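You operate a simulated robot arm through the tools that you are given. There is no shell and no other tool. Be economical: measure what you need, move in short steps, check, and stop when the job is done.

You are at the controls of a simulated two-armed robot. One attempt, no reset.

TASK
Clear the wall seat and fold it up.
Fine: the flask on the wall seat goes on the bench lid, cream tote bag on peg one; then cup holder and wall seat fully up; never let the seat drop on a hand. Set down upright: green flask.
Where things are to end (x, y in the base frame): green flask within 60 mm of [510, -1690].

It is judged by the outcome, as a careful person would: the job done as asked, and still so three seconds after it is handed in. It fails if anything else is knocked over, pushed out of place, dropped, spilled or broken. A push-on lid holds only when it is set on centred and level and pressed home; a screw cap is set on level and turned clockwise until tight. Flat cloth is picked up by pressing the open fingertips on it (5 to 10 N) and closing them slowly along it; thin cloth reads only 2 to 8 mm in the jaws.

THE ROBOT
Two 7-joint arms with two-finger parallel grippers on one trunk, on a base that drives. Base frame: it is fixed to the floor where the robot stands at the start and does not move with it; the origin is under the middle of the robot, x ahead of it, y to its left, z up. Lengths are in mm, angles in rad, forces in N, time in s.
The left shoulder is at the start at [20, 138, 1433], the right one opposite. Each reaches about 671 mm from its shoulder. Places, roughly: bench latch [0, -1500, 300]; bench lid [300, -1800, 400]; cup holder [700, 0, 900]; door bolt [800, -500, 1200]; door guard [700, -300, 800]; green flask [-3500, -1750, 750]; green tote bag [250, -1750, 250]; seat of the storage bench [300, -1800, 400]; wall seat [600, 0, 500]. Payload 1.57 kg a hand.
The tool frame of a hand sits at the grasp point between the pads (the TCP): z along the fingers, y along the line on which they close. The tips reach 30 mm beyond it. Largest opening 80 mm; finger width 17, thickness 12; the body of the gripper, 40 by 82 mm, starts 80 mm behind the TCP.
Orientation is that of the tool frame in the base frame, as a unit quaternion [w, x, y, z]. With the fingers straight down and closing along the base's y, the tool's x points along the base's -x, its y along +y and its z along -z.

THE INTERFACE
- The arms move only by the tool jog_arm. It takes "left_motion", "right_motion" or both (then of equal length, played together; a hand with none holds still); each is a list of rows, each a list of 7 numbers: the gripper command, from -1 (shut) to 1 (fully open), values between in proportion, then the shift along the tool's x, y, z in mm, then the turn, a rotation vector about the tool's x, y, z in rad. In form: [[hand, tx, ty, tz, wx, wy, wz], ...]. A call has 1 to 12 rows; each row is the pose to reach, as a shift and turn from the pose commanded when the call began, along the tool's axes at that moment. Each row takes 0.2 s and may step no farther than 50 mm and 0.15 rad from the row before; otherwise, or with a gripper value out of range, the whole call is refused. A pose out of reach is approached as far as the arm can. The call stops where the force on the tool passes 90 N (or 10 N more than at its start, if that is more) or the arm is blocked; 0.2 s more then pass. Each finger travels about 45 mm/s and halts on what it meets, pressing with about 24 N; the grip force reading is that of the motor and also rises with nothing between the fingers. The clock runs only during rows and for 0.2 s after the last one: add rows that repeat a pose to give the fingers time. It gives the time, the measured TCP pose, the force on the tool (base axes), the opening and the grip force at its end, in the units of the frame above (readings bear some noise), with the torque about the TCP (base axes, N m) and any sound that the robot's microphone picked up.
- Cameras (640 x 400 px; columns grow to the right, rows downward): "scene" is now at [190.5, 11.7, 1315.5]; the picture's right is [0.13, -0.99, 0.00], its down [-0.55, -0.07, -0.83] and it looks along [0.83, 0.11, -0.55] (base axes); focal length 214 px, centre (320, 200). "left" rides on the left gripper at [72, 7, -122] in its tool frame; the picture's right is [-0.09, 1.00, 0.00], its down [-0.84, -0.08, -0.54] and it looks along [-0.54, -0.05, 0.84] (tool axes); focal length 238 px, centre (320, 200). "right" rides on the right gripper at [72, -7, -122] in its tool frame; the picture's right is [0.09, 1.00, 0.00], its down [-0.84, 0.08, -0.54] and it looks along [-0.54, 0.05, 0.84] (tool axes); focal length 238 px, centre (320, 200).
- get_image(camera): a new picture of that camera. The clock stands still meanwhile.
- move_column(by): slides the trunk up (or, below 0, down) by that many mm; the arms and the scene camera ride with it, the base frame stays. It gives what a move gives, with no picture.
- base_move(legs): drives the robot by 1 to 6 legs, each [ahead, left, turn to the left] in mm, mm and rad, along the robot's own axes; the way and the turn of a leg run together, so that a leg with both is an arc; at most 1500 mm and 3.142 rad a leg. The arms and the cameras ride along, it lands a little off, and it stops where it bumps. It gives what a move gives.
- pan_tilt(pan, tilt): turns the head with the scene camera to pan (to the left, within 1.047 rad either way) and tilt (down, from -0.506 to 1.204), counted from straight ahead of the robot. It gives what a move gives.
- measure_at(camera, pixels): for up to 12 pixels [column, row] of the newest picture of that camera ("zoom" is the newest enlarged one), the place [x, y, z] in the base frame of the surface seen there, good to about 2 mm. The clock stands still meanwhile.
- enlarge(camera, box): a new picture of the part [left, top, right, bottom] of that camera's present view, enlarged. The clock stands still meanwhile.
- close_job(): hands the job in; it is judged then, once.

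Work in short steps. Measure before you move; look again where a grasp or a placing could have gone wrong, and mend it. You have 80 turns and 58 pictures in all, those below and enlarged ones among them. Open the grippers and draw the arms clear of the work before you hand the job in, unless the task says otherwise.

The tools are called after "Call:" by a JSON object that holds its "op" and its "data". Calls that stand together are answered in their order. jog_arm: Moves the arms, as the interface text tells. Its arguments: {"type":"object","properties":{"left_motion":{"type":"array","items":{"type":"array","items":{"type":"number"}}},"right_motion":{"type":"array","items":{"type":"array","items":{"type":"number"}}}},"required":[]} The other tools are called the same way: move_column (by) slides the trunk up or down; base_move (legs) drives the base; pan_tilt (pan, tilt) turns the head that bears the scene camera; get_image (camera) takes a picture; measure_at (camera, pixels) gives the place of the surface under pixels of a picture; enlarge (camera, box) takes an enlarged picture of a part of a camera's view; close_job () hands the job in.

At the start:

```text
time_s: 0.0
left_tcp_pos: [365.2, 241.8, 1261.7]
left_ee_rot: [-0.277, -0.003, 0.961, -0.002]
left_ft_force: [-0.3, 0.0, 0.3]
left_wrist_torque: [-0.01, -0.01, 0.02]
left_opening: 79.8
left_gripper_force: 0.1
right_tcp_pos: [334.9, -138.6, 1301.2]
right_ee_rot: [-0.229, 0.003, 0.973, -0.001]
right_ft_force: [0.2, -0.1, 0.2]
right_wrist_torque: [0.0, -0.01, -0.01]
right_opening: 80.2
right_gripper_force: 0.1
trunk travel left (down, up): [-808.0, 432.0]
robot x, y, heading: [-0.7, -0.9, -0.0]
head pan, tilt: [0.129, 0.586]
```

scene: 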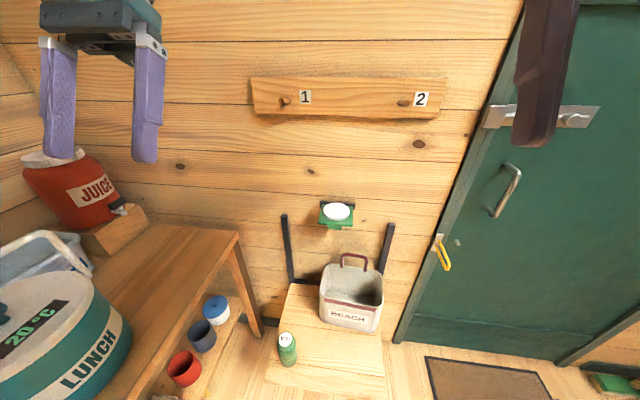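
right: 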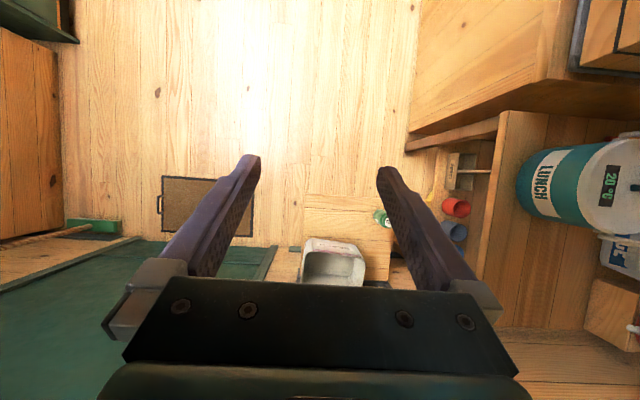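
left: 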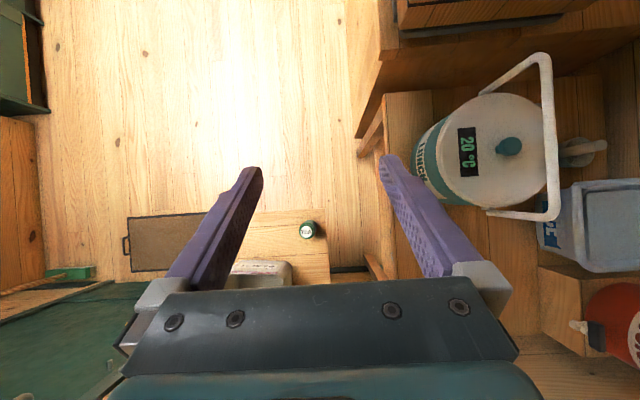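

The scene shows pegs at (285,100) and (403,102), cup holder at (336,215), tote at (352,295) and flask at (287,348). I measure these first.

Call:
{"op": "measure_at", "data": {"camera": "scene", "pixels": [[285, 100], [403, 102], [336, 211], [336, 226], [354, 257], [322, 295], [378, 305], [287, 338], [288, 355], [300, 380], [383, 375], [350, 130]]}}

Call:
{"op": "enlarge", "data": {"camera": "scene", "box": [240, 180, 440, 400]}}

Call:
{"op": "enlarge", "data": {"camera": "scene", "box": [240, 60, 460, 160]}}

```text
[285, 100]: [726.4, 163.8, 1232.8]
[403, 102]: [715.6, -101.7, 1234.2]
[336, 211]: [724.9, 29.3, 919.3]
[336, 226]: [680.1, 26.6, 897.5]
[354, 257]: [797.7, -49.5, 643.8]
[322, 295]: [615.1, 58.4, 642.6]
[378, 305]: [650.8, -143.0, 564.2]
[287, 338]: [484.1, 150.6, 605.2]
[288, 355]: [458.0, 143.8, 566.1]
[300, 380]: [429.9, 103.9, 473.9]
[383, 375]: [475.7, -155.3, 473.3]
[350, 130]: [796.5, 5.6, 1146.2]
```

```text
1.82 times, centred on (340, 290) of scene
```

zoom: 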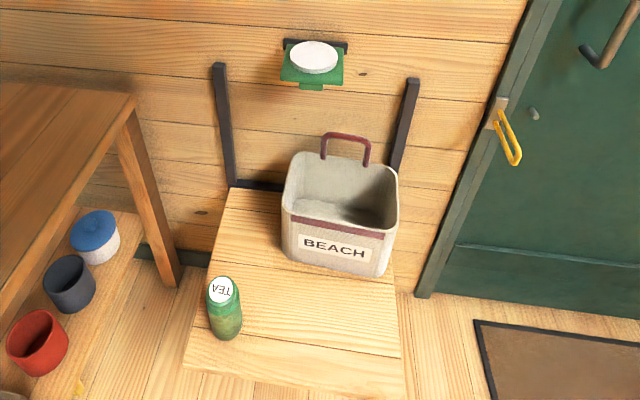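

```text
2.91 times, centred on (350, 110) of scene
```

zoom: 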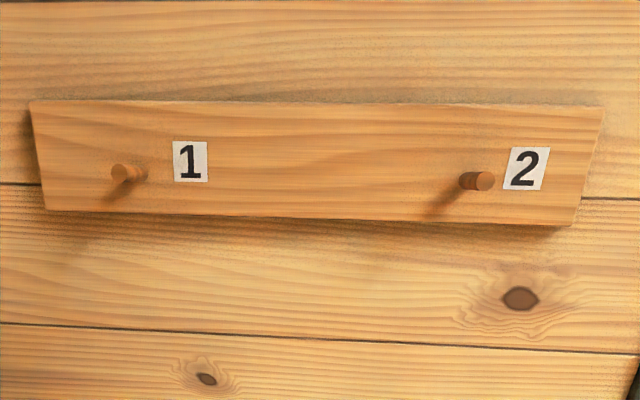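

Peg 1 tip is at zoom (120,172) and peg 2 at (484,181). I measure those and the tote's details in the scene picture (handle top at ~(353,254)).

Call:
{"op": "measure_at", "data": {"camera": "zoom", "pixels": [[121, 173], [136, 173], [150, 165], [121, 167], [121, 179], [470, 181], [484, 181]]}}

Call:
{"op": "enlarge", "data": {"camera": "scene", "box": [300, 190, 400, 340]}}

```text
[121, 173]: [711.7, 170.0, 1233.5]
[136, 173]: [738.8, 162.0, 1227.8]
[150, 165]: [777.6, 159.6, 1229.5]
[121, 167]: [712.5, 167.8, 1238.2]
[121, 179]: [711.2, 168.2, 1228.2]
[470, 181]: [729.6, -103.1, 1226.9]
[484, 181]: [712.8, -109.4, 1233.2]
```

```text
2.67 times, centred on (350, 265) of scene
```

zoom: 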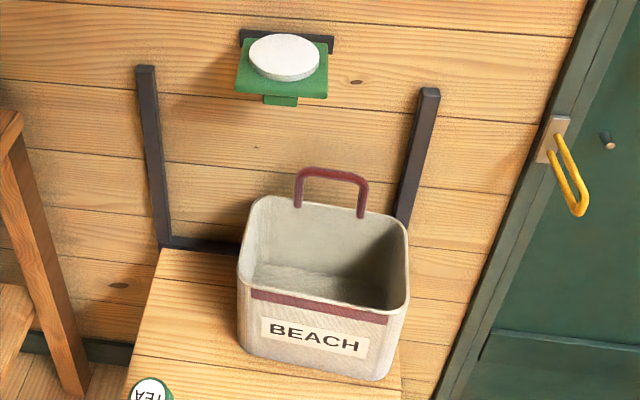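

The rear handle loop stands at zoom (300–367,170–215). I measure it and the tote rim, plus the cup holder.

Call:
{"op": "measure_at", "data": {"camera": "zoom", "pixels": [[297, 203], [362, 214], [315, 171], [352, 178], [332, 174], [262, 200], [402, 222], [241, 276], [400, 308], [284, 70], [284, 42], [280, 100]]}}

Call:
{"op": "pan_tilt", "data": {"pan": -1.04, "tilt": 0.5}}

Call:
{"op": "get_image", "data": {"camera": "scene"}}

```text
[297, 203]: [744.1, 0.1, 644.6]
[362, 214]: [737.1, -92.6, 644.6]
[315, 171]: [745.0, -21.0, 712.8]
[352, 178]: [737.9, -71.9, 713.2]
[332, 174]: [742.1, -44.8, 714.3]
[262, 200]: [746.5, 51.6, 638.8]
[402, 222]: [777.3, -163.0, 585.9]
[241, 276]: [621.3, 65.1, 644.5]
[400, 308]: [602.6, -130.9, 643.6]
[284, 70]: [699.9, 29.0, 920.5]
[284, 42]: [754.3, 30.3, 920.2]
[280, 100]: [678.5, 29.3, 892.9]
```

```text
time_s: 1.4
left_tcp_pos: [365.0, 241.2, 1262.2]
left_ee_rot: [-0.278, -0.004, 0.961, -0.002]
left_ft_force: [-1.0, 0.2, 0.7]
left_wrist_torque: [-0.01, -0.01, -0.01]
left_opening: 79.9
left_gripper_force: 0.1
right_tcp_pos: [335.5, -138.6, 1301.8]
right_ee_rot: [-0.229, 0.003, 0.973, 0.0]
right_ft_force: [0.2, 0.2, 0.4]
right_wrist_torque: [-0.01, 0.0, -0.01]
right_opening: 80.1
right_gripper_force: 0.0
trunk travel left (down, up): [-808.0, 432.0]
robot x, y, heading: [0.7, -0.3, 0.002]
head pan, tilt: [-1.04, 0.499]
```

```text
51 pictures are left
```

scene: 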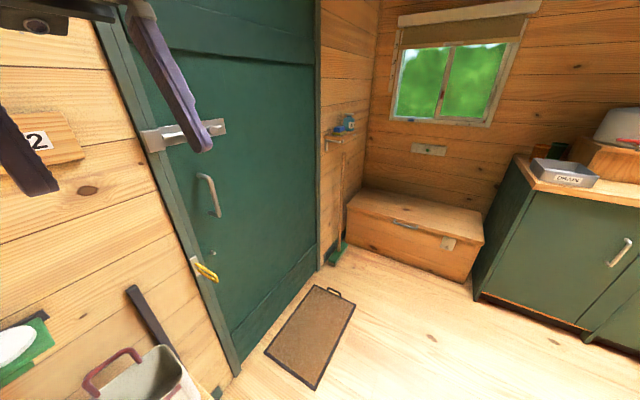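

The bench with closed lid is at (415,225). I measure its top.

Call:
{"op": "measure_at", "data": {"camera": "scene", "pixels": [[350, 205], [368, 190], [480, 215], [468, 238], [410, 222], [400, 205], [447, 243], [478, 285], [525, 160], [330, 255], [300, 320]]}}

Call:
{"op": "enlarge", "data": {"camera": "scene", "box": [330, 170, 500, 300]}}

```text
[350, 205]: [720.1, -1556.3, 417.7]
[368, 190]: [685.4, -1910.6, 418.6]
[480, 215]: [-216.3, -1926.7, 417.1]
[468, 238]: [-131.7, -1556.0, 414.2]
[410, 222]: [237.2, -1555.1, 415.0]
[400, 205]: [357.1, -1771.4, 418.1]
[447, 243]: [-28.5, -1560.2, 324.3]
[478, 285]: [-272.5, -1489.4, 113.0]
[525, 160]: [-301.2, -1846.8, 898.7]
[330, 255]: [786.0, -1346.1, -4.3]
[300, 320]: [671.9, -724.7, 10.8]
```

```text
3.08 times, centred on (415, 235) of scene
```

zoom: 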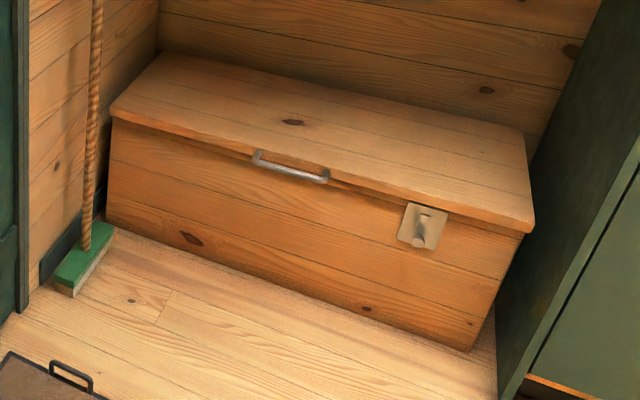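

Bench lid is flat at z≈417 and clear. Now I look back at the seat and left table to check the clearance for lowering the arms.

Call:
{"op": "pan_tilt", "data": {"pan": 0.35, "tilt": 0.85}}

Call:
{"op": "get_image", "data": {"camera": "scene"}}

```text
time_s: 2.9
left_tcp_pos: [364.6, 242.6, 1260.0]
left_ee_rot: [-0.279, -0.004, 0.96, -0.002]
left_ft_force: [-0.7, 0.1, -0.6]
left_wrist_torque: [0.0, 0.01, 0.03]
left_opening: 80.0
left_gripper_force: 0.0
right_tcp_pos: [334.7, -138.2, 1302.1]
right_ee_rot: [-0.23, 0.003, 0.973, 0.0]
right_ft_force: [-0.3, -0.2, 0.0]
right_wrist_torque: [0.03, 0.04, 0.02]
right_opening: 80.0
right_gripper_force: 0.0
trunk travel left (down, up): [-808.0, 432.0]
robot x, y, heading: [0.2, -0.6, 0.006]
head pan, tilt: [0.351, 0.85]
```

```text
49 pictures are left
```

scene: 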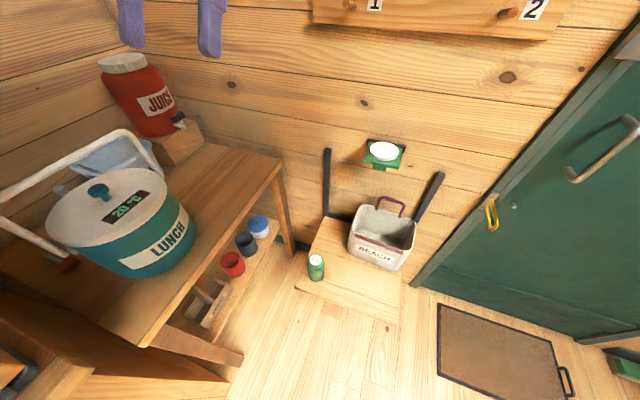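

Table edge runs (280,165)–(145,345). I measure it, the mat and the flask.

Call:
{"op": "measure_at", "data": {"camera": "scene", "pixels": [[280, 165], [145, 345], [236, 362], [165, 265], [185, 222], [437, 308], [438, 375], [316, 260], [316, 275], [308, 268], [324, 268], [293, 250]]}}

Call:
{"op": "enlarge", "data": {"camera": "scene", "box": [290, 120, 450, 320]}}

```text
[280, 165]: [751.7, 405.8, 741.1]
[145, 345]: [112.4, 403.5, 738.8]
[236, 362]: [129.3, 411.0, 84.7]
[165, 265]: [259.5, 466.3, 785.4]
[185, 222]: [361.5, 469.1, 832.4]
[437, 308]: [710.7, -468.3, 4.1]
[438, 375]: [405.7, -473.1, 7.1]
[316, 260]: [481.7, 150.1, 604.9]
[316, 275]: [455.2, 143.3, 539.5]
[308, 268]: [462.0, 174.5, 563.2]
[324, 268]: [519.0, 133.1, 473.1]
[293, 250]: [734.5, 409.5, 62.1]
```

```text
2.00 times, centred on (370, 220) of scene
```

zoom: 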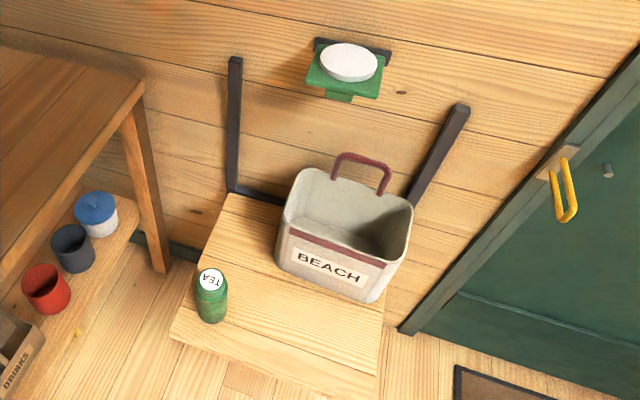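

Flask centre ≈ (483,148), r≈28. I check the cup holder plate and the white disc height on it, and a closer picture of that.

Call:
{"op": "measure_at", "data": {"camera": "zoom", "pixels": [[312, 85], [372, 92], [348, 62], [324, 66], [374, 66], [340, 96], [348, 47], [348, 79], [318, 58], [235, 65], [460, 112]]}}

Call:
{"op": "enlarge", "data": {"camera": "scene", "box": [355, 130, 415, 180]}}

```text
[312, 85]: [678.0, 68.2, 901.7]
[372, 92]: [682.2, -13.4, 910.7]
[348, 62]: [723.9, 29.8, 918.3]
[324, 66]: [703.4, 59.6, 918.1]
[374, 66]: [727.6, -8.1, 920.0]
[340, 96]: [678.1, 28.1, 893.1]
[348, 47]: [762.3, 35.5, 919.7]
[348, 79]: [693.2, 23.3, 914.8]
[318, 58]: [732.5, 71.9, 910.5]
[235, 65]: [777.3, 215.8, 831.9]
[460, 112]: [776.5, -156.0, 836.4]
```

```text
8.00 times, centred on (385, 155) of scene
```

zoom: 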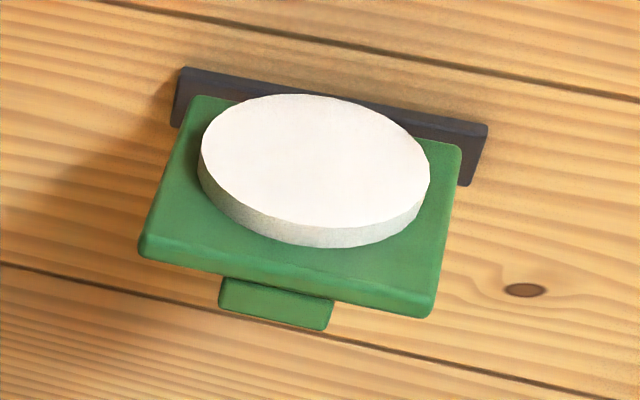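

The disc sits on the holder plate (will check if it is loose when tilting). First the flask: shift base right 94 mm so the left hand lines up with the flask, and lower the trunk.

Call:
{"op": "base_move", "data": {"legs": [[0, -94, 0]]}}

Call:
{"op": "move_column", "data": {"by": -540}}

Call:
{"op": "jog_arm", "data": {"left_motion": [[1, 0, 0, 0, 0, -0.14, 0], [1, 0, 0, 0, 0, -0.28, 0], [1, 0, 0, 0, 0, -0.42, 0], [1, 0, 0, 0, 0, -0.562, 0], [1, 0, 0, 0, 0, -0.562, 0]]}}

```text
time_s: 4.0
left_tcp_pos: [364.6, 148.6, 1261.7]
left_ee_rot: [-0.279, -0.002, 0.96, -0.001]
left_ft_force: [0.1, 0.7, 0.3]
left_wrist_torque: [0.0, 0.02, -0.01]
left_opening: 79.8
left_gripper_force: 0.0
right_tcp_pos: [334.8, -231.9, 1301.7]
right_ee_rot: [-0.229, 0.004, 0.973, 0.0]
right_ft_force: [0.8, 0.2, 0.6]
right_wrist_torque: [-0.01, 0.01, -0.02]
right_opening: 80.0
right_gripper_force: 0.1
trunk travel left (down, up): [-808.0, 432.0]
robot x, y, heading: [1.7, -94.2, 0.001]
head pan, tilt: [0.351, 0.85]
```

```text
refused: -540 is not a number from -400 to 400
```

```text
time_s: 5.2
left_tcp_pos: [364.8, 149.2, 1262.6]
left_ee_rot: [0.0, -0.005, 1.0, 0.0]
left_ft_force: [-0.5, 0.1, 0.4]
left_wrist_torque: [-0.02, -0.02, -0.01]
left_opening: 80.1
left_gripper_force: 0.0
right_tcp_pos: [334.4, -232.1, 1301.4]
right_ee_rot: [-0.229, 0.003, 0.973, 0.0]
right_ft_force: [-0.1, 0.8, -0.1]
right_wrist_torque: [-0.01, -0.01, -0.01]
right_opening: 80.0
right_gripper_force: 0.0
trunk travel left (down, up): [-808.0, 432.0]
robot x, y, heading: [2.1, -94.0, 0.001]
head pan, tilt: [0.351, 0.85]
```

Hand now straight down at y=149. Lower in two column steps.

Call:
{"op": "move_column", "data": {"by": -400}}

Call:
{"op": "move_column", "data": {"by": -160}}

Call:
{"op": "jog_arm", "data": {"left_motion": [[1, -40, 0, 0, 0, 0, 0], [1, -80, 0, 0, 0, 0, 0], [1, -118, 0, 0, 0, 0, 0], [1, -118, 0, 0, 0, 0, 0]]}}

Call:
{"op": "get_image", "data": {"camera": "left"}}

```text
time_s: 9.1
left_tcp_pos: [365.0, 148.4, 861.5]
left_ee_rot: [-0.001, -0.003, 1.0, -0.001]
left_ft_force: [1.6, -0.3, 1.1]
left_wrist_torque: [-0.01, 0.0, -0.01]
left_opening: 79.9
left_gripper_force: 0.1
right_tcp_pos: [333.7, -232.3, 902.0]
right_ee_rot: [-0.23, 0.004, 0.973, 0.0]
right_ft_force: [0.1, 0.6, -0.2]
right_wrist_torque: [-0.01, 0.0, 0.04]
right_opening: 80.1
right_gripper_force: 0.0
trunk travel left (down, up): [-408.0, 832.0]
robot x, y, heading: [0.3, -91.5, 0.002]
head pan, tilt: [0.351, 0.85]
```

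```text
time_s: 10.9
left_tcp_pos: [365.0, 148.4, 701.3]
left_ee_rot: [0.0, -0.004, 1.0, -0.002]
left_ft_force: [0.7, -0.3, 0.5]
left_wrist_torque: [0.0, 0.01, 0.01]
left_opening: 80.1
left_gripper_force: 0.1
right_tcp_pos: [334.2, -232.5, 740.9]
right_ee_rot: [-0.229, 0.005, 0.973, 0.001]
right_ft_force: [-1.1, 0.5, 0.1]
right_wrist_torque: [0.0, 0.01, -0.01]
right_opening: 80.2
right_gripper_force: 0.0
trunk travel left (down, up): [-248.0, 992.0]
robot x, y, heading: [-0.2, -94.5, 0.0]
head pan, tilt: [0.351, 0.85]
```

```text
time_s: 11.9
left_tcp_pos: [477.0, 150.6, 700.1]
left_ee_rot: [-0.001, -0.002, 1.0, 0.0]
left_ft_force: [-0.1, -0.2, 0.6]
left_wrist_torque: [0.0, 0.03, 0.02]
left_opening: 80.1
left_gripper_force: 0.0
left hand out of reach, approached as far as the arm can: row 3, 4
right_tcp_pos: [334.1, -231.3, 741.5]
right_ee_rot: [-0.229, 0.004, 0.973, 0.001]
right_ft_force: [0.4, 0.3, -0.4]
right_wrist_torque: [-0.01, -0.01, 0.07]
right_opening: 80.0
right_gripper_force: 0.1
trunk travel left (down, up): [-248.0, 992.0]
robot x, y, heading: [0.8, -94.5, 0.002]
head pan, tilt: [0.351, 0.85]
```

```text
46 pictures are left
```

left: 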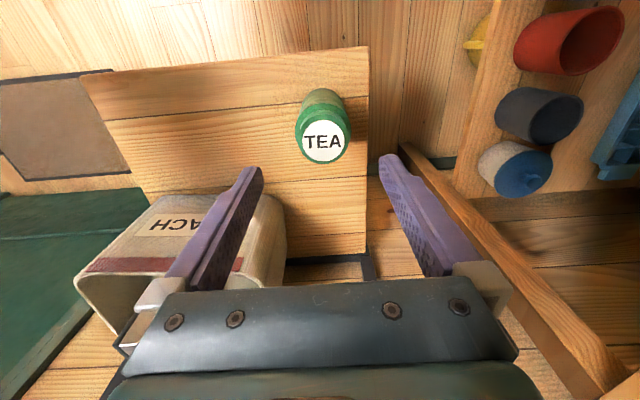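

The flask lid is at (322,140) in the left picture; I measure it precisely.

Call:
{"op": "measure_at", "data": {"camera": "left", "pixels": [[322, 142], [322, 124], [322, 161], [303, 142], [342, 142], [322, 95]]}}

```text
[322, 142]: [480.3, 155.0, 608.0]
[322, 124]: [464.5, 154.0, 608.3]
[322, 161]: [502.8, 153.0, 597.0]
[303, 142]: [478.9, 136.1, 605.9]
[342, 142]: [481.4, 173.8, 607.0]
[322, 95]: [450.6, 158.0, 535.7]
```

Flask centre ≈ (480,155). Base ahead 40 mm to bring it into comfortable reach.

Call:
{"op": "base_move", "data": {"legs": [[40, 0, 0]]}}

Call:
{"op": "jog_arm", "data": {"left_motion": [[1, 38, 4, 0, 0, 0, 0], [1, 38, 4, 0, 0, 0, 0]]}}

```text
time_s: 12.8
left_tcp_pos: [517.5, 151.7, 700.7]
left_ee_rot: [-0.002, -0.004, 1.0, -0.001]
left_ft_force: [0.3, 0.0, -0.2]
left_wrist_torque: [0.02, 0.01, -0.02]
left_opening: 79.7
left_gripper_force: 0.0
right_tcp_pos: [374.4, -232.2, 741.3]
right_ee_rot: [-0.23, 0.004, 0.973, 0.0]
right_ft_force: [0.7, -0.2, 0.2]
right_wrist_torque: [-0.03, 0.01, -0.04]
right_opening: 80.2
right_gripper_force: 0.0
trunk travel left (down, up): [-248.0, 992.0]
robot x, y, heading: [39.1, -95.4, -0.003]
head pan, tilt: [0.351, 0.85]
```

```text
time_s: 13.4
left_tcp_pos: [478.9, 153.8, 699.7]
left_ee_rot: [-0.002, -0.004, 1.0, -0.002]
left_ft_force: [0.6, -0.2, 0.8]
left_wrist_torque: [-0.01, 0.03, -0.02]
left_opening: 79.9
left_gripper_force: 0.0
right_tcp_pos: [374.5, -231.8, 740.7]
right_ee_rot: [-0.229, 0.004, 0.973, -0.001]
right_ft_force: [0.5, 0.4, -0.6]
right_wrist_torque: [0.01, 0.02, 0.03]
right_opening: 80.1
right_gripper_force: 0.0
trunk travel left (down, up): [-248.0, 992.0]
robot x, y, heading: [40.6, -98.5, -0.008]
head pan, tilt: [0.351, 0.85]
```

Hand is over the flask; descend 132 mm then close.

Call:
{"op": "jog_arm", "data": {"left_motion": [[1, 0, 0, 45, 0, 0, 0], [1, 0, 0, 90, 0, 0, 0], [1, 0, 0, 132, 0, 0, 0], [1, 0, 0, 132, 0, 0, 0], [-1, 0, 0, 132, 0, 0, 0], [-1, 0, 0, 132, 0, 0, 0], [-1, 0, 0, 132, 0, 0, 0], [-1, 0, 0, 132, 0, 0, 0]]}}

```text
time_s: 15.2
left_tcp_pos: [479.2, 154.8, 567.2]
left_ee_rot: [-0.002, -0.004, 1.0, 0.0]
left_ft_force: [1.5, 0.6, 0.1]
left_wrist_torque: [0.03, -0.06, 0.0]
left_opening: 57.3
left_gripper_force: 23.9
right_tcp_pos: [373.1, -231.9, 741.7]
right_ee_rot: [-0.229, 0.005, 0.973, 0.0]
right_ft_force: [0.4, 0.3, -0.1]
right_wrist_torque: [-0.02, -0.03, 0.03]
right_opening: 80.0
right_gripper_force: 0.0
trunk travel left (down, up): [-248.0, 992.0]
robot x, y, heading: [38.2, -95.3, -0.003]
head pan, tilt: [0.351, 0.85]
```

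Gripped at 57 mm. Lift 100 mm and draw back, then look.

Call:
{"op": "jog_arm", "data": {"left_motion": [[-1, 0, 0, -25, 0, 0, 0], [-1, 0, 0, -60, 0, 0, 0], [-1, 0, 0, -100, 0, 0, 0], [-1, 40, 0, -120, 0, 0, 0], [-1, 80, 0, -120, 0, 0, 0], [-1, 110, 0, -120, 0, 0, 0]]}}

Call:
{"op": "get_image", "data": {"camera": "left"}}

```text
time_s: 16.6
left_tcp_pos: [368.3, 155.0, 686.8]
left_ee_rot: [-0.003, -0.003, 1.0, 0.0]
left_ft_force: [-0.8, 0.2, -3.4]
left_wrist_torque: [0.03, 0.03, -0.02]
left_opening: 57.6
left_gripper_force: 24.2
right_tcp_pos: [372.4, -231.8, 740.5]
right_ee_rot: [-0.23, 0.004, 0.973, 0.0]
right_ft_force: [-0.2, -0.6, 0.9]
right_wrist_torque: [0.01, 0.03, 0.03]
right_opening: 80.1
right_gripper_force: 0.0
trunk travel left (down, up): [-248.0, 992.0]
robot x, y, heading: [34.6, -97.8, -0.006]
head pan, tilt: [0.351, 0.85]
```

```text
45 pictures are left
```

left: 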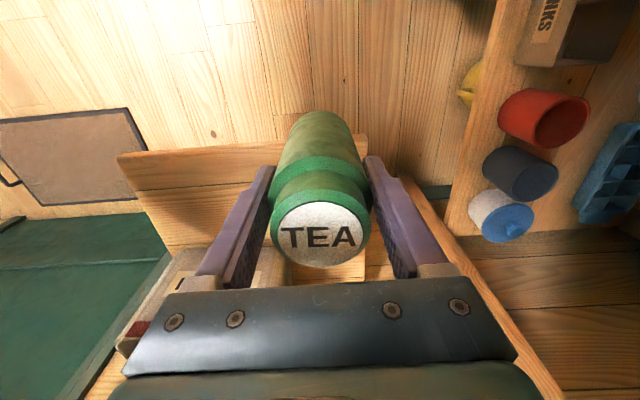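

Flask held upright. I back off, turn to face the bench (−y), and drive towards it, skirting the mat.

Call:
{"op": "base_move", "data": {"legs": [[-150, 0, 0], [0, 0, -1.571], [1000, 0, 0]]}}

Call:
{"op": "pan_tilt", "data": {"pan": 0.5, "tilt": 0.6}}

Call:
{"op": "get_image", "data": {"camera": "scene"}}

```text
time_s: 25.9
left_tcp_pos: [83.0, -1331.1, 680.6]
left_ee_rot: [-0.01, 0.721, 0.693, 0.005]
left_ft_force: [0.6, 0.4, -3.3]
left_wrist_torque: [0.01, -0.01, -0.03]
left_opening: 57.5
left_gripper_force: 24.2
right_tcp_pos: [-294.0, -1313.6, 743.3]
right_ee_rot: [-0.152, 0.689, 0.686, 0.177]
right_ft_force: [-0.8, -0.1, -0.4]
right_wrist_torque: [-0.02, -0.03, -0.01]
right_opening: 80.0
right_gripper_force: 0.0
trunk travel left (down, up): [-248.0, 992.0]
robot x, y, heading: [-146.5, -1011.8, -1.62]
head pan, tilt: [0.351, 0.85]
stopped in leg 3: the robot was blocked; the commanded pose is now the measured one
```

```text
time_s: 26.7
left_tcp_pos: [82.6, -1329.2, 680.7]
left_ee_rot: [-0.01, 0.72, 0.694, 0.006]
left_ft_force: [0.4, 0.7, -2.8]
left_wrist_torque: [0.01, 0.05, -0.03]
left_opening: 57.1
left_gripper_force: 24.3
right_tcp_pos: [-293.4, -1312.2, 740.7]
right_ee_rot: [-0.154, 0.689, 0.686, 0.176]
right_ft_force: [0.3, 0.1, 0.0]
right_wrist_torque: [0.01, -0.04, 0.0]
right_opening: 79.9
right_gripper_force: 0.0
trunk travel left (down, up): [-248.0, 992.0]
robot x, y, heading: [-145.4, -1011.0, -1.62]
head pan, tilt: [0.499, 0.6]
```

```text
44 pictures are left
```

scene: 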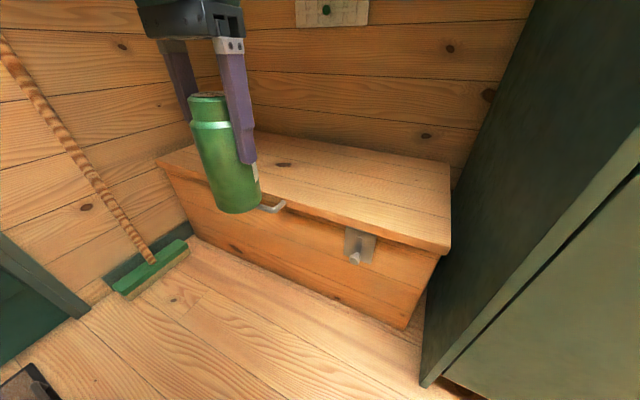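

Blocked, likely by the dresser corner at (422,385). I measure it, the bench front and the mat corner.

Call:
{"op": "measure_at", "data": {"camera": "scene", "pixels": [[422, 385], [500, 60], [404, 325], [345, 240], [45, 375], [20, 372], [190, 245], [112, 285]]}}

Call:
{"op": "enlarge", "data": {"camera": "right", "box": [0, 0, 640, 400]}}

```text
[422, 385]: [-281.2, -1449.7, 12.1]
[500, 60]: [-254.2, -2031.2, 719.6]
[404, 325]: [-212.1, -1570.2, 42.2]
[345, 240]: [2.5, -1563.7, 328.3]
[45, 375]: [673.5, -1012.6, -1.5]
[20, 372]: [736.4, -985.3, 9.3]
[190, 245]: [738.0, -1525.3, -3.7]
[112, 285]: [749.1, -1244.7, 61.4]
```

```text
1.00 times, centred on (320, 200) of right (not enlarged: the box is as wide or as high as the picture)
```

zoom: 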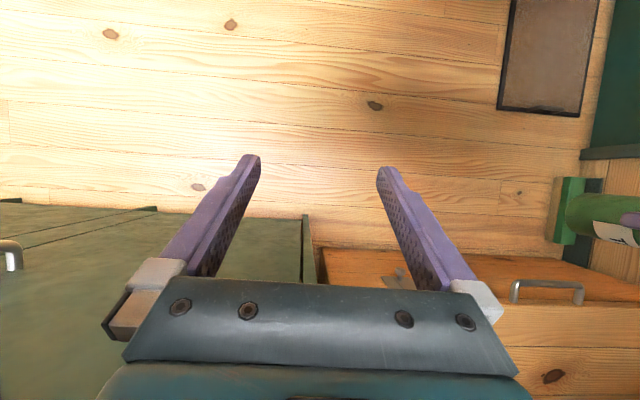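

Dresser front at y≈−1450, so the base reaches ~430 mm ahead. I back off slightly, straighten heading, shift left (to x≈250), and advance to see the limit at the bench.

Call:
{"op": "base_move", "data": {"legs": [[-20, 0, 0.049], [0, 390, 0], [90, 0, 0]]}}

```text
time_s: 30.3
left_tcp_pos: [500.0, -1405.7, 686.3]
left_ee_rot: [-0.001, 0.704, 0.71, 0.002]
left_ft_force: [-0.4, 0.2, -3.0]
left_wrist_torque: [0.0, -0.02, 0.01]
left_opening: 57.2
left_gripper_force: 24.1
right_tcp_pos: [121.4, -1406.6, 744.5]
right_ee_rot: [-0.153, 0.675, 0.702, 0.169]
right_ft_force: [0.6, 0.4, 0.1]
right_wrist_torque: [0.01, 0.04, 0.0]
right_opening: 80.0
right_gripper_force: 0.1
trunk travel left (down, up): [-248.0, 992.0]
robot x, y, heading: [250.2, -1073.6, -1.57]
head pan, tilt: [0.499, 0.6]
```

Not blocked. Advance further to y≈−1190 in a slow pair of legs.

Call:
{"op": "base_move", "data": {"legs": [[60, 0, 0], [60, 0, 0]]}}

```text
time_s: 31.8
left_tcp_pos: [499.1, -1525.2, 686.2]
left_ee_rot: [-0.001, 0.703, 0.711, 0.002]
left_ft_force: [-0.6, 1.0, -2.7]
left_wrist_torque: [0.06, -0.03, 0.03]
left_opening: 57.1
left_gripper_force: 24.1
right_tcp_pos: [122.2, -1527.5, 744.8]
right_ee_rot: [-0.153, 0.674, 0.702, 0.168]
right_ft_force: [1.1, -1.6, -0.3]
right_wrist_torque: [0.0, -0.02, 0.0]
right_opening: 80.0
right_gripper_force: 0.0
trunk travel left (down, up): [-248.0, 992.0]
robot x, y, heading: [246.6, -1198.9, -1.568]
head pan, tilt: [0.499, 0.6]
```

At y≈−1199 free. Advance 40 more and reach out over the lid spot.

Call:
{"op": "base_move", "data": {"legs": [[40, 0, 0]]}}

Call:
{"op": "jog_arm", "data": {"left_motion": [[-1, -40, 4, 0, 0, 0, 0], [-1, -80, 8, 0, 0, 0, 0], [-1, -122, 11, 0, 0, 0, 0], [-1, -122, 11, 0, 0, 0, 0]]}}

Call:
{"op": "pan_tilt", "data": {"pan": 0.45, "tilt": 0.75}}

Call:
{"op": "get_image", "data": {"camera": "scene"}}

```text
time_s: 32.7
left_tcp_pos: [500.4, -1562.7, 687.1]
left_ee_rot: [-0.003, 0.703, 0.711, 0.003]
left_ft_force: [0.2, -0.6, -3.3]
left_wrist_torque: [-0.01, 0.01, -0.01]
left_opening: 57.3
left_gripper_force: 23.6
right_tcp_pos: [122.6, -1565.7, 745.5]
right_ee_rot: [-0.153, 0.675, 0.702, 0.169]
right_ft_force: [0.7, -0.1, 0.3]
right_wrist_torque: [0.01, -0.03, -0.02]
right_opening: 80.2
right_gripper_force: 0.0
trunk travel left (down, up): [-248.0, 992.0]
robot x, y, heading: [250.0, -1234.0, -1.562]
head pan, tilt: [0.499, 0.6]
```

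```text
time_s: 33.7
left_tcp_pos: [512.0, -1684.2, 685.5]
left_ee_rot: [-0.003, 0.703, 0.711, 0.003]
left_ft_force: [0.3, -0.1, -3.2]
left_wrist_torque: [-0.05, 0.01, 0.01]
left_opening: 57.2
left_gripper_force: 23.4
right_tcp_pos: [123.0, -1564.5, 744.7]
right_ee_rot: [-0.154, 0.675, 0.701, 0.17]
right_ft_force: [0.2, 0.3, 0.1]
right_wrist_torque: [-0.03, 0.0, 0.0]
right_opening: 79.9
right_gripper_force: 0.1
trunk travel left (down, up): [-248.0, 992.0]
robot x, y, heading: [250.8, -1234.6, -1.56]
head pan, tilt: [0.499, 0.6]
```

```text
time_s: 34.4
left_tcp_pos: [513.2, -1684.4, 686.0]
left_ee_rot: [-0.002, 0.703, 0.711, 0.003]
left_ft_force: [-0.3, -0.2, -3.8]
left_wrist_torque: [0.0, 0.0, -0.02]
left_opening: 57.1
left_gripper_force: 23.6
right_tcp_pos: [123.1, -1566.3, 745.0]
right_ee_rot: [-0.153, 0.675, 0.702, 0.169]
right_ft_force: [0.6, -0.3, -0.5]
right_wrist_torque: [0.0, 0.0, 0.0]
right_opening: 80.1
right_gripper_force: 0.1
trunk travel left (down, up): [-248.0, 992.0]
robot x, y, heading: [250.7, -1234.9, -1.564]
head pan, tilt: [0.45, 0.75]
```

```text
42 pictures are left
```

scene: 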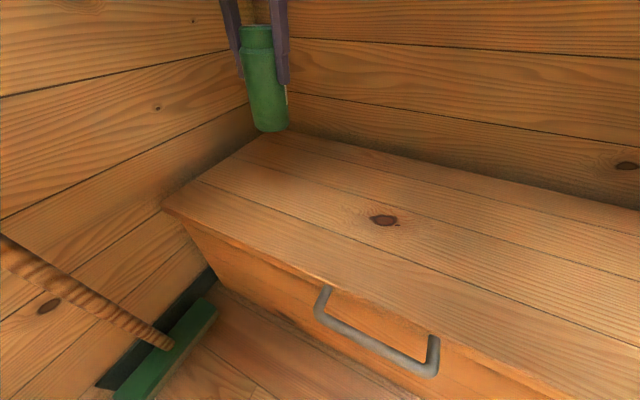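

Flask is above the target. Lower 165 mm by arm, then gentle contact steps.

Call:
{"op": "jog_arm", "data": {"left_motion": [[-1, 0, 0, 45, 0, 0, 0], [-1, 0, 0, 90, 0, 0, 0], [-1, 0, 0, 130, 0, 0, 0], [-1, 0, 0, 160, 0, 0, 0], [-1, 0, 0, 168, 0, 0, 0], [-1, 0, 0, 172, 0, 0, 0], [-1, 0, 0, 172, 0, 0, 0]]}}

Call:
{"op": "get_image", "data": {"camera": "scene"}}

```text
time_s: 36.0
left_tcp_pos: [512.8, -1685.4, 515.7]
left_ee_rot: [-0.001, 0.703, 0.711, 0.002]
left_ft_force: [-0.1, 3.9, 16.9]
left_wrist_torque: [-0.18, -0.02, 0.13]
left_opening: 57.3
left_gripper_force: 24.5
right_tcp_pos: [124.3, -1567.2, 745.3]
right_ee_rot: [-0.153, 0.674, 0.702, 0.17]
right_ft_force: [0.6, 0.2, -0.4]
right_wrist_torque: [-0.02, 0.03, 0.0]
right_opening: 80.0
right_gripper_force: 0.0
trunk travel left (down, up): [-248.0, 992.0]
robot x, y, heading: [247.8, -1234.0, -1.565]
head pan, tilt: [0.45, 0.75]
```

```text
41 pictures are left
```

scene: 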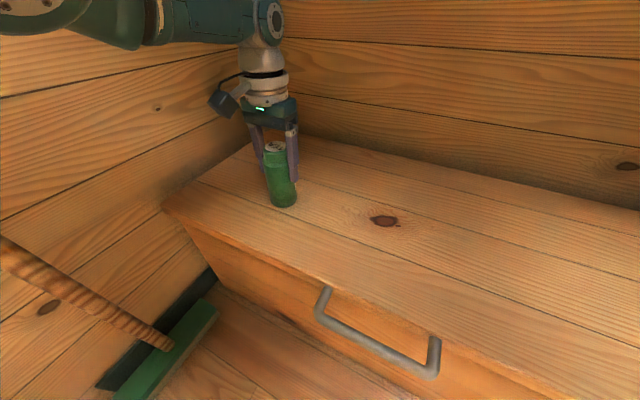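

Contact at 17 N; the flask stands on the lid. Open, then rise straight up.

Call:
{"op": "jog_arm", "data": {"left_motion": [[-0.5, 0, 0, -1, 0, 0, 0], [0.5, 0, 0, -2, 0, 0, 0], [1, 0, 0, -2, 0, 0, 0], [1, 0, 0, -2, 0, 0, 0], [1, 0, 0, -2, 0, 0, 0], [1, 0, 0, -40, 0, 0, 0], [1, 0, 0, -85, 0, 0, 0], [1, 0, 0, -130, 0, 0, 0], [1, 0, 0, -170, 0, 0, 0], [1, 45, 0, -170, 0, 0, 0], [1, 90, 0, -170, 0, 0, 0], [1, 130, 0, -170, 0, 0, 0]]}}

Call:
{"op": "get_image", "data": {"camera": "scene"}}

```text
time_s: 38.6
left_tcp_pos: [512.0, -1557.0, 683.1]
left_ee_rot: [-0.004, 0.702, 0.712, 0.003]
left_ft_force: [-0.9, -0.1, 0.1]
left_wrist_torque: [0.0, -0.01, 0.01]
left_opening: 80.0
left_gripper_force: 0.0
right_tcp_pos: [122.6, -1564.8, 744.1]
right_ee_rot: [-0.154, 0.675, 0.702, 0.17]
right_ft_force: [-1.2, 0.2, 0.1]
right_wrist_torque: [-0.05, 0.0, -0.01]
right_opening: 80.0
right_gripper_force: 0.0
trunk travel left (down, up): [-248.0, 992.0]
robot x, y, heading: [248.4, -1235.4, -1.57]
head pan, tilt: [0.45, 0.75]
```

```text
40 pictures are left
```

scene: 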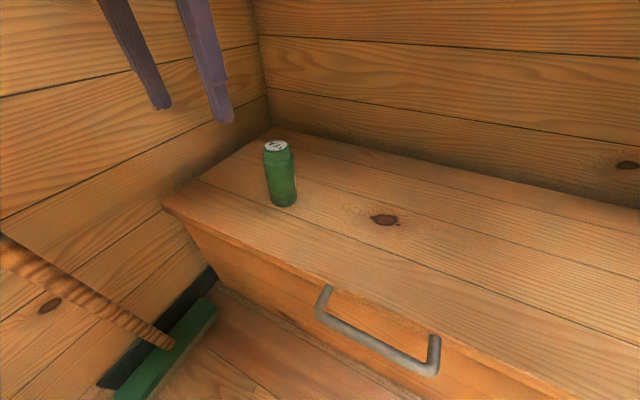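

Flask stands at ~(512,−1686) upright. Now drive back to the seat area by the way I came, facing the wall again.

Call:
{"op": "base_move", "data": {"legs": [[-330, 0, 0], [0, -365, 0], [-800, 0, 0], [0, 0, 1.571], [0, -20, 0]]}}

Call:
{"op": "pan_tilt", "data": {"pan": 0.0, "tilt": 0.45}}

Call:
{"op": "get_image", "data": {"camera": "scene"}}

```text
time_s: 50.8
left_tcp_pos: [219.2, 113.9, 683.0]
left_ee_rot: [-0.004, 0.001, 1.0, 0.001]
left_ft_force: [-0.5, -0.3, 1.0]
left_wrist_torque: [0.01, 0.0, 0.04]
left_opening: 79.8
left_gripper_force: 0.0
right_tcp_pos: [223.5, -275.0, 745.3]
right_ee_rot: [-0.229, -0.012, 0.973, 0.013]
right_ft_force: [-0.5, 0.7, 0.6]
right_wrist_torque: [-0.07, 0.01, -0.01]
right_opening: 80.1
right_gripper_force: 0.1
trunk travel left (down, up): [-248.0, 992.0]
robot x, y, heading: [-111.7, -141.5, -0.012]
head pan, tilt: [0.45, 0.75]
```

```text
time_s: 51.7
left_tcp_pos: [220.1, 112.6, 682.5]
left_ee_rot: [-0.004, 0.003, 1.0, 0.0]
left_ft_force: [0.3, 0.1, -0.4]
left_wrist_torque: [0.03, 0.0, 0.01]
left_opening: 80.3
left_gripper_force: 0.0
right_tcp_pos: [222.4, -276.7, 745.2]
right_ee_rot: [-0.227, -0.011, 0.974, 0.014]
right_ft_force: [-0.3, 0.0, 0.3]
right_wrist_torque: [-0.03, 0.0, 0.03]
right_opening: 79.9
right_gripper_force: 0.1
trunk travel left (down, up): [-248.0, 992.0]
robot x, y, heading: [-106.7, -147.3, -0.012]
head pan, tilt: [0.0, 0.45]
```

```text
39 pictures are left
```

scene: 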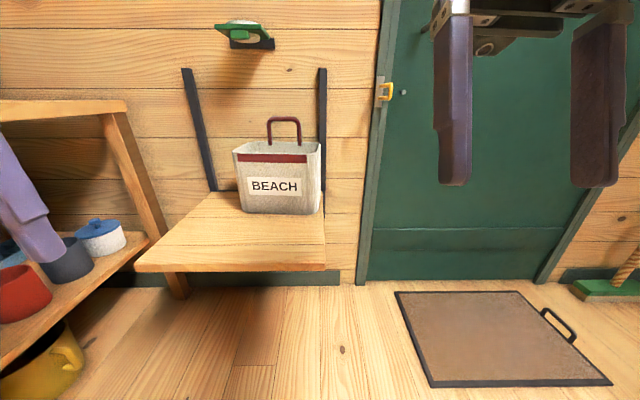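

I take an enlarged look at the cup holder from below and the tote.

Call:
{"op": "enlarge", "data": {"camera": "scene", "box": [205, 10, 285, 60]}}

Call:
{"op": "enlarge", "data": {"camera": "scene", "box": [210, 105, 340, 225]}}

Call:
{"op": "measure_at", "data": {"camera": "scene", "pixels": [[284, 119], [269, 135], [300, 135], [240, 146], [318, 146], [136, 266], [324, 268]]}}

```text
8.00 times, centred on (245, 35) of scene
```

zoom: 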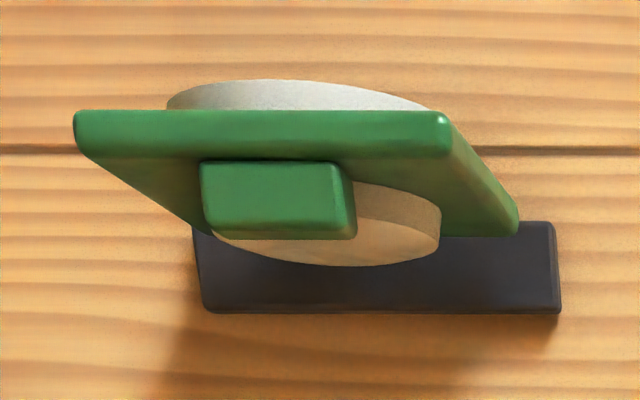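

```text
3.33 times, centred on (275, 165) of scene
```

zoom: 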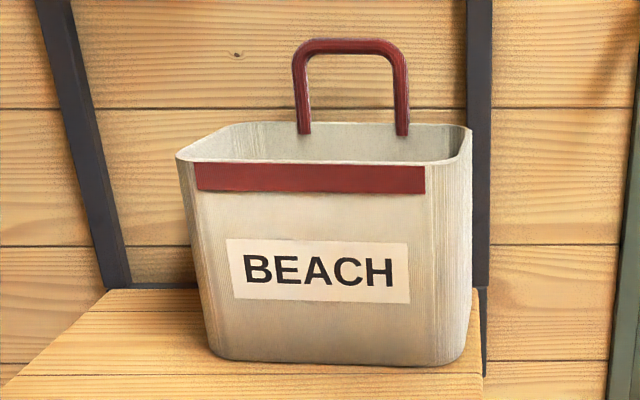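

```text
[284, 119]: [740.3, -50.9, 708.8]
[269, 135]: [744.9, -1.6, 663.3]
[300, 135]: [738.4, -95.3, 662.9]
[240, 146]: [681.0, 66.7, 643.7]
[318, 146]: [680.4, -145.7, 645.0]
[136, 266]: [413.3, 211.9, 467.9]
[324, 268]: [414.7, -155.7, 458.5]
```

The disc passes through the plate, so it's fixed to the holder. Tote handle bar: centre (741,−47,~712). I turn the left wrist 90° so the fingers close across the bar, then tilt forward.

Call:
{"op": "jog_arm", "data": {"left_motion": [[1, 0, 0, 0, 0, 0, 0.143], [1, 0, 0, 0, 0, 0, 0.286], [1, 0, 0, 0, 0, 0, 0.429], [1, 0, 0, 0, 0, 0, 0.572], [1, 0, 0, 0, 0, 0, 0.715], [1, 0, 0, 0, 0, 0, 0.858], [1, 0, 0, 0, 0, 0, 1.0], [1, 0, 0, 0, 0, 0, 1.143], [1, 0, 0, 0, 0, 0, 1.286], [1, 0, 0, 0, 0, 0, 1.43], [1, 0, 0, 0, 0, 0, 1.571], [1, 0, 0, 0, 0, 0, 1.571]]}}

Call:
{"op": "jog_arm", "data": {"left_motion": [[1, 0, 20, 0, -0.14, 0, 0], [1, 0, 40, 0, -0.28, 0, 0], [1, 0, 60, 0, -0.42, 0, 0], [1, 0, 80, 0, -0.56, 0, 0], [1, 0, 100, 0, -0.7, 0, 0], [1, 0, 120, 0, -0.84, 0, 0], [1, 0, 140, 0, -0.95, 0, 0], [1, 0, 150, 0, -1.047, 0, 0], [1, 0, 150, 0, -1.047, 0, 0]]}}

```text
time_s: 54.3
left_tcp_pos: [221.3, 112.7, 682.6]
left_ee_rot: [-0.003, 0.709, 0.705, -0.003]
left_ft_force: [-1.1, -0.4, 0.4]
left_wrist_torque: [-0.01, -0.03, -0.04]
left_opening: 79.9
left_gripper_force: 0.0
right_tcp_pos: [222.0, -276.0, 744.5]
right_ee_rot: [-0.228, -0.011, 0.973, 0.014]
right_ft_force: [-0.2, -0.2, 0.4]
right_wrist_torque: [0.02, 0.01, 0.01]
right_opening: 80.2
right_gripper_force: 0.1
trunk travel left (down, up): [-248.0, 992.0]
robot x, y, heading: [-105.7, -143.4, -0.009]
head pan, tilt: [0.0, 0.45]
```

```text
time_s: 56.3
left_tcp_pos: [370.3, 112.5, 682.7]
left_ee_rot: [0.353, 0.615, 0.611, 0.351]
left_ft_force: [-0.5, -0.6, 0.1]
left_wrist_torque: [-0.01, -0.02, -0.02]
left_opening: 80.1
left_gripper_force: 0.0
right_tcp_pos: [222.2, -275.8, 746.1]
right_ee_rot: [-0.227, -0.012, 0.974, 0.013]
right_ft_force: [-0.4, 1.3, 0.0]
right_wrist_torque: [0.02, -0.02, -0.01]
right_opening: 80.1
right_gripper_force: 0.1
trunk travel left (down, up): [-248.0, 992.0]
robot x, y, heading: [-109.2, -143.6, -0.009]
head pan, tilt: [0.0, 0.45]
```

Orientation reached. Raise 70 mm first, set a 50 mm opening, then drive closer to the seat.

Call:
{"op": "jog_arm", "data": {"left_motion": [[0.25, 0, 30, -17, 0, 0, 0], [0.25, 0, 61, -35, 0, 0, 0], [0.25, 0, 61, -35, 0, 0, 0]]}}

Call:
{"op": "base_move", "data": {"legs": [[0, -28, 0.009], [215, 0, 0]]}}

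Call:
{"op": "get_image", "data": {"camera": "left"}}

```text
time_s: 57.1
left_tcp_pos: [370.3, 112.2, 753.7]
left_ee_rot: [0.353, 0.615, 0.612, 0.351]
left_ft_force: [-0.1, 0.5, -0.1]
left_wrist_torque: [0.02, 0.03, -0.01]
left_opening: 49.6
left_gripper_force: 0.0
right_tcp_pos: [222.0, -275.8, 745.0]
right_ee_rot: [-0.228, -0.012, 0.974, 0.013]
right_ft_force: [0.8, -0.2, 0.0]
right_wrist_torque: [-0.01, -0.01, -0.02]
right_opening: 80.2
right_gripper_force: 0.1
trunk travel left (down, up): [-248.0, 992.0]
robot x, y, heading: [-106.1, -142.1, -0.008]
head pan, tilt: [0.0, 0.45]
```

```text
time_s: 59.1
left_tcp_pos: [582.7, 89.9, 753.8]
left_ee_rot: [0.35, 0.611, 0.617, 0.352]
left_ft_force: [0.6, -0.3, 0.5]
left_wrist_torque: [-0.01, 0.0, 0.0]
left_opening: 49.9
left_gripper_force: 0.0
right_tcp_pos: [438.3, -301.1, 744.9]
right_ee_rot: [-0.228, -0.017, 0.973, 0.013]
right_ft_force: [0.4, 0.1, -0.3]
right_wrist_torque: [-0.02, 0.01, 0.01]
right_opening: 80.1
right_gripper_force: 0.1
trunk travel left (down, up): [-248.0, 992.0]
robot x, y, heading: [103.5, -171.1, 0.005]
head pan, tilt: [0.0, 0.45]
```

```text
36 pictures are left
```

left: 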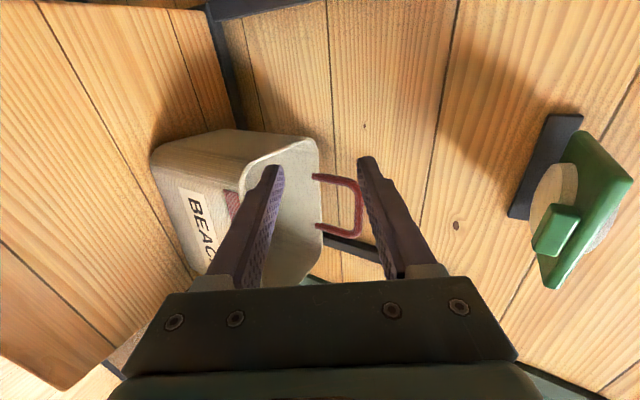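

Handle is seen at (345,205). Move to pre-grasp at ~(663,−33,753).

Call:
{"op": "jog_arm", "data": {"left_motion": [[0.25, -45, 0, 0, 0, 0, 0], [0.25, -90, 0, 0, 0, 0, 0], [0.25, -123, 10, 18, 0, 0, 0], [0.25, -123, 25, 44, 0, 0, 0], [0.25, -123, 40, 70, 0, 0, 0], [0.25, -123, 40, 70, 0, 0, 0]]}}

Call:
{"op": "get_image", "data": {"camera": "left"}}

```text
time_s: 60.5
left_tcp_pos: [662.0, -32.3, 752.8]
left_ee_rot: [0.35, 0.612, 0.615, 0.353]
left_ft_force: [0.3, 0.3, -0.2]
left_wrist_torque: [-0.02, 0.04, -0.02]
left_opening: 50.3
left_gripper_force: 0.0
right_tcp_pos: [437.2, -300.7, 745.7]
right_ee_rot: [-0.228, -0.017, 0.973, 0.011]
right_ft_force: [-0.7, 0.2, 0.1]
right_wrist_torque: [-0.01, -0.01, 0.03]
right_opening: 80.1
right_gripper_force: 0.1
trunk travel left (down, up): [-248.0, 992.0]
robot x, y, heading: [106.9, -170.8, 0.002]
head pan, tilt: [0.0, 0.45]
```

```text
35 pictures are left
```

left: 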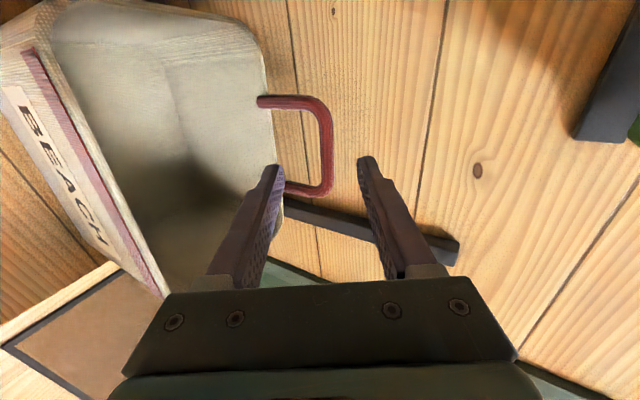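

Call:
{"op": "measure_at", "data": {"camera": "left", "pixels": [[325, 115], [327, 140], [328, 165], [326, 180], [300, 190], [290, 101], [262, 101]]}}

```text
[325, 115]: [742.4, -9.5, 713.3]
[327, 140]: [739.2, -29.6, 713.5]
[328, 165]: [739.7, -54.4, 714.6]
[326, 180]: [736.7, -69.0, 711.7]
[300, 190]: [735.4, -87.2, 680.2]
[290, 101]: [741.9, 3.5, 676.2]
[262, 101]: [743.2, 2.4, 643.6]
```

Bar centre ≈ (741.5,−33,709) at my y. I note it sits on the finger axis; advance 71 mm and close.

Call:
{"op": "jog_arm", "data": {"left_motion": [[0.25, 0, 1, 30, 0, 0, 0], [0.25, 0, 1, 55, 0, 0, 0], [0.25, 0, 1, 71, 0, 0, 0], [0.25, 0, 1, 71, 0, 0, 0], [-0.4, 0, 1, 71, 0, 0, 0], [-1, 0, 1, 71, 0, 0, 0], [-1, 0, 1, 71, 0, 0, 0], [-1, 0, 1, 71, 0, 0, 0], [-1, 0, 1, 71, 0, 0, 0]]}}

Call:
{"op": "get_image", "data": {"camera": "left"}}

```text
time_s: 62.5
left_tcp_pos: [728.3, -33.3, 722.9]
left_ee_rot: [0.352, 0.611, 0.614, 0.355]
left_ft_force: [0.1, -0.7, 18.0]
left_wrist_torque: [0.44, -0.34, -0.2]
left_opening: 14.0
left_gripper_force: 24.3
right_tcp_pos: [440.1, -299.8, 746.7]
right_ee_rot: [-0.227, -0.019, 0.974, 0.011]
right_ft_force: [-0.8, 0.2, 0.0]
right_wrist_torque: [0.01, 0.04, 0.0]
right_opening: 80.1
right_gripper_force: 0.0
trunk travel left (down, up): [-248.0, 992.0]
robot x, y, heading: [103.1, -169.7, -0.001]
head pan, tilt: [0.0, 0.45]
```

```text
34 pictures are left
```

left: 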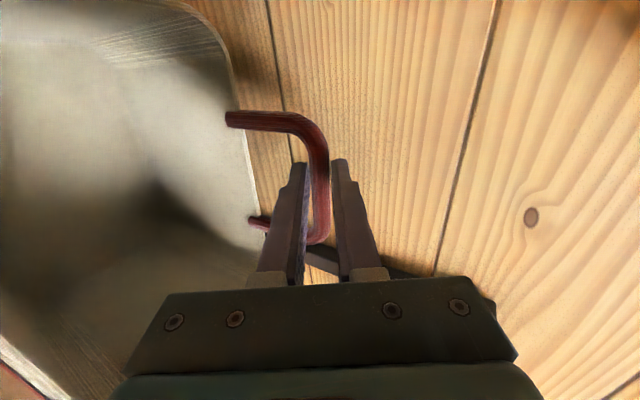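

Handle gripped (14 mm). Lift while drawing back from the wall.

Call:
{"op": "jog_arm", "data": {"left_motion": [[-1, 0, 11, -11, 0, 0, 0], [-1, 0, 20, -26, 0, 0, 0], [-1, 0, 27, -45, 0, 0, 0], [-1, 0, 34, -68, 0, 0, 0], [-1, 0, 40, -92, 0, 0, 0], [-1, 0, 57, -102, 0, 0, 0], [-1, 0, 57, -102, 0, 0, 0]]}}

Call:
{"op": "get_image", "data": {"camera": "scene"}}

```text
time_s: 64.2
left_tcp_pos: [664.2, -29.4, 817.9]
left_ee_rot: [0.35, 0.611, 0.616, 0.354]
left_ft_force: [0.1, -0.5, -1.1]
left_wrist_torque: [0.02, -0.04, -0.02]
left_opening: 13.0
left_gripper_force: 24.3
right_tcp_pos: [436.5, -300.3, 743.9]
right_ee_rot: [-0.228, -0.018, 0.973, 0.012]
right_ft_force: [0.6, 0.3, -0.4]
right_wrist_torque: [-0.03, 0.01, -0.01]
right_opening: 80.0
right_gripper_force: 0.0
trunk travel left (down, up): [-248.0, 992.0]
robot x, y, heading: [107.7, -172.1, 0.001]
head pan, tilt: [0.0, 0.45]
```

```text
33 pictures are left
```

scene: 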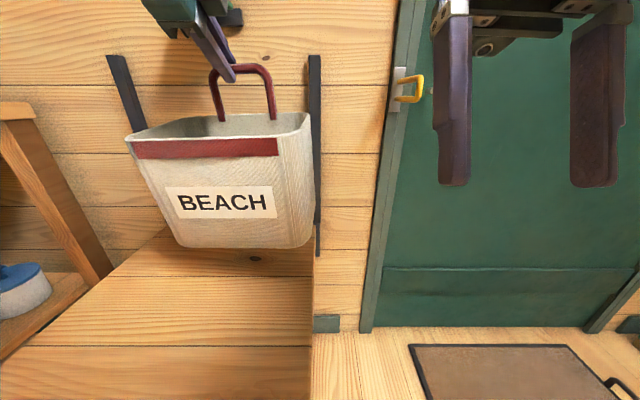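

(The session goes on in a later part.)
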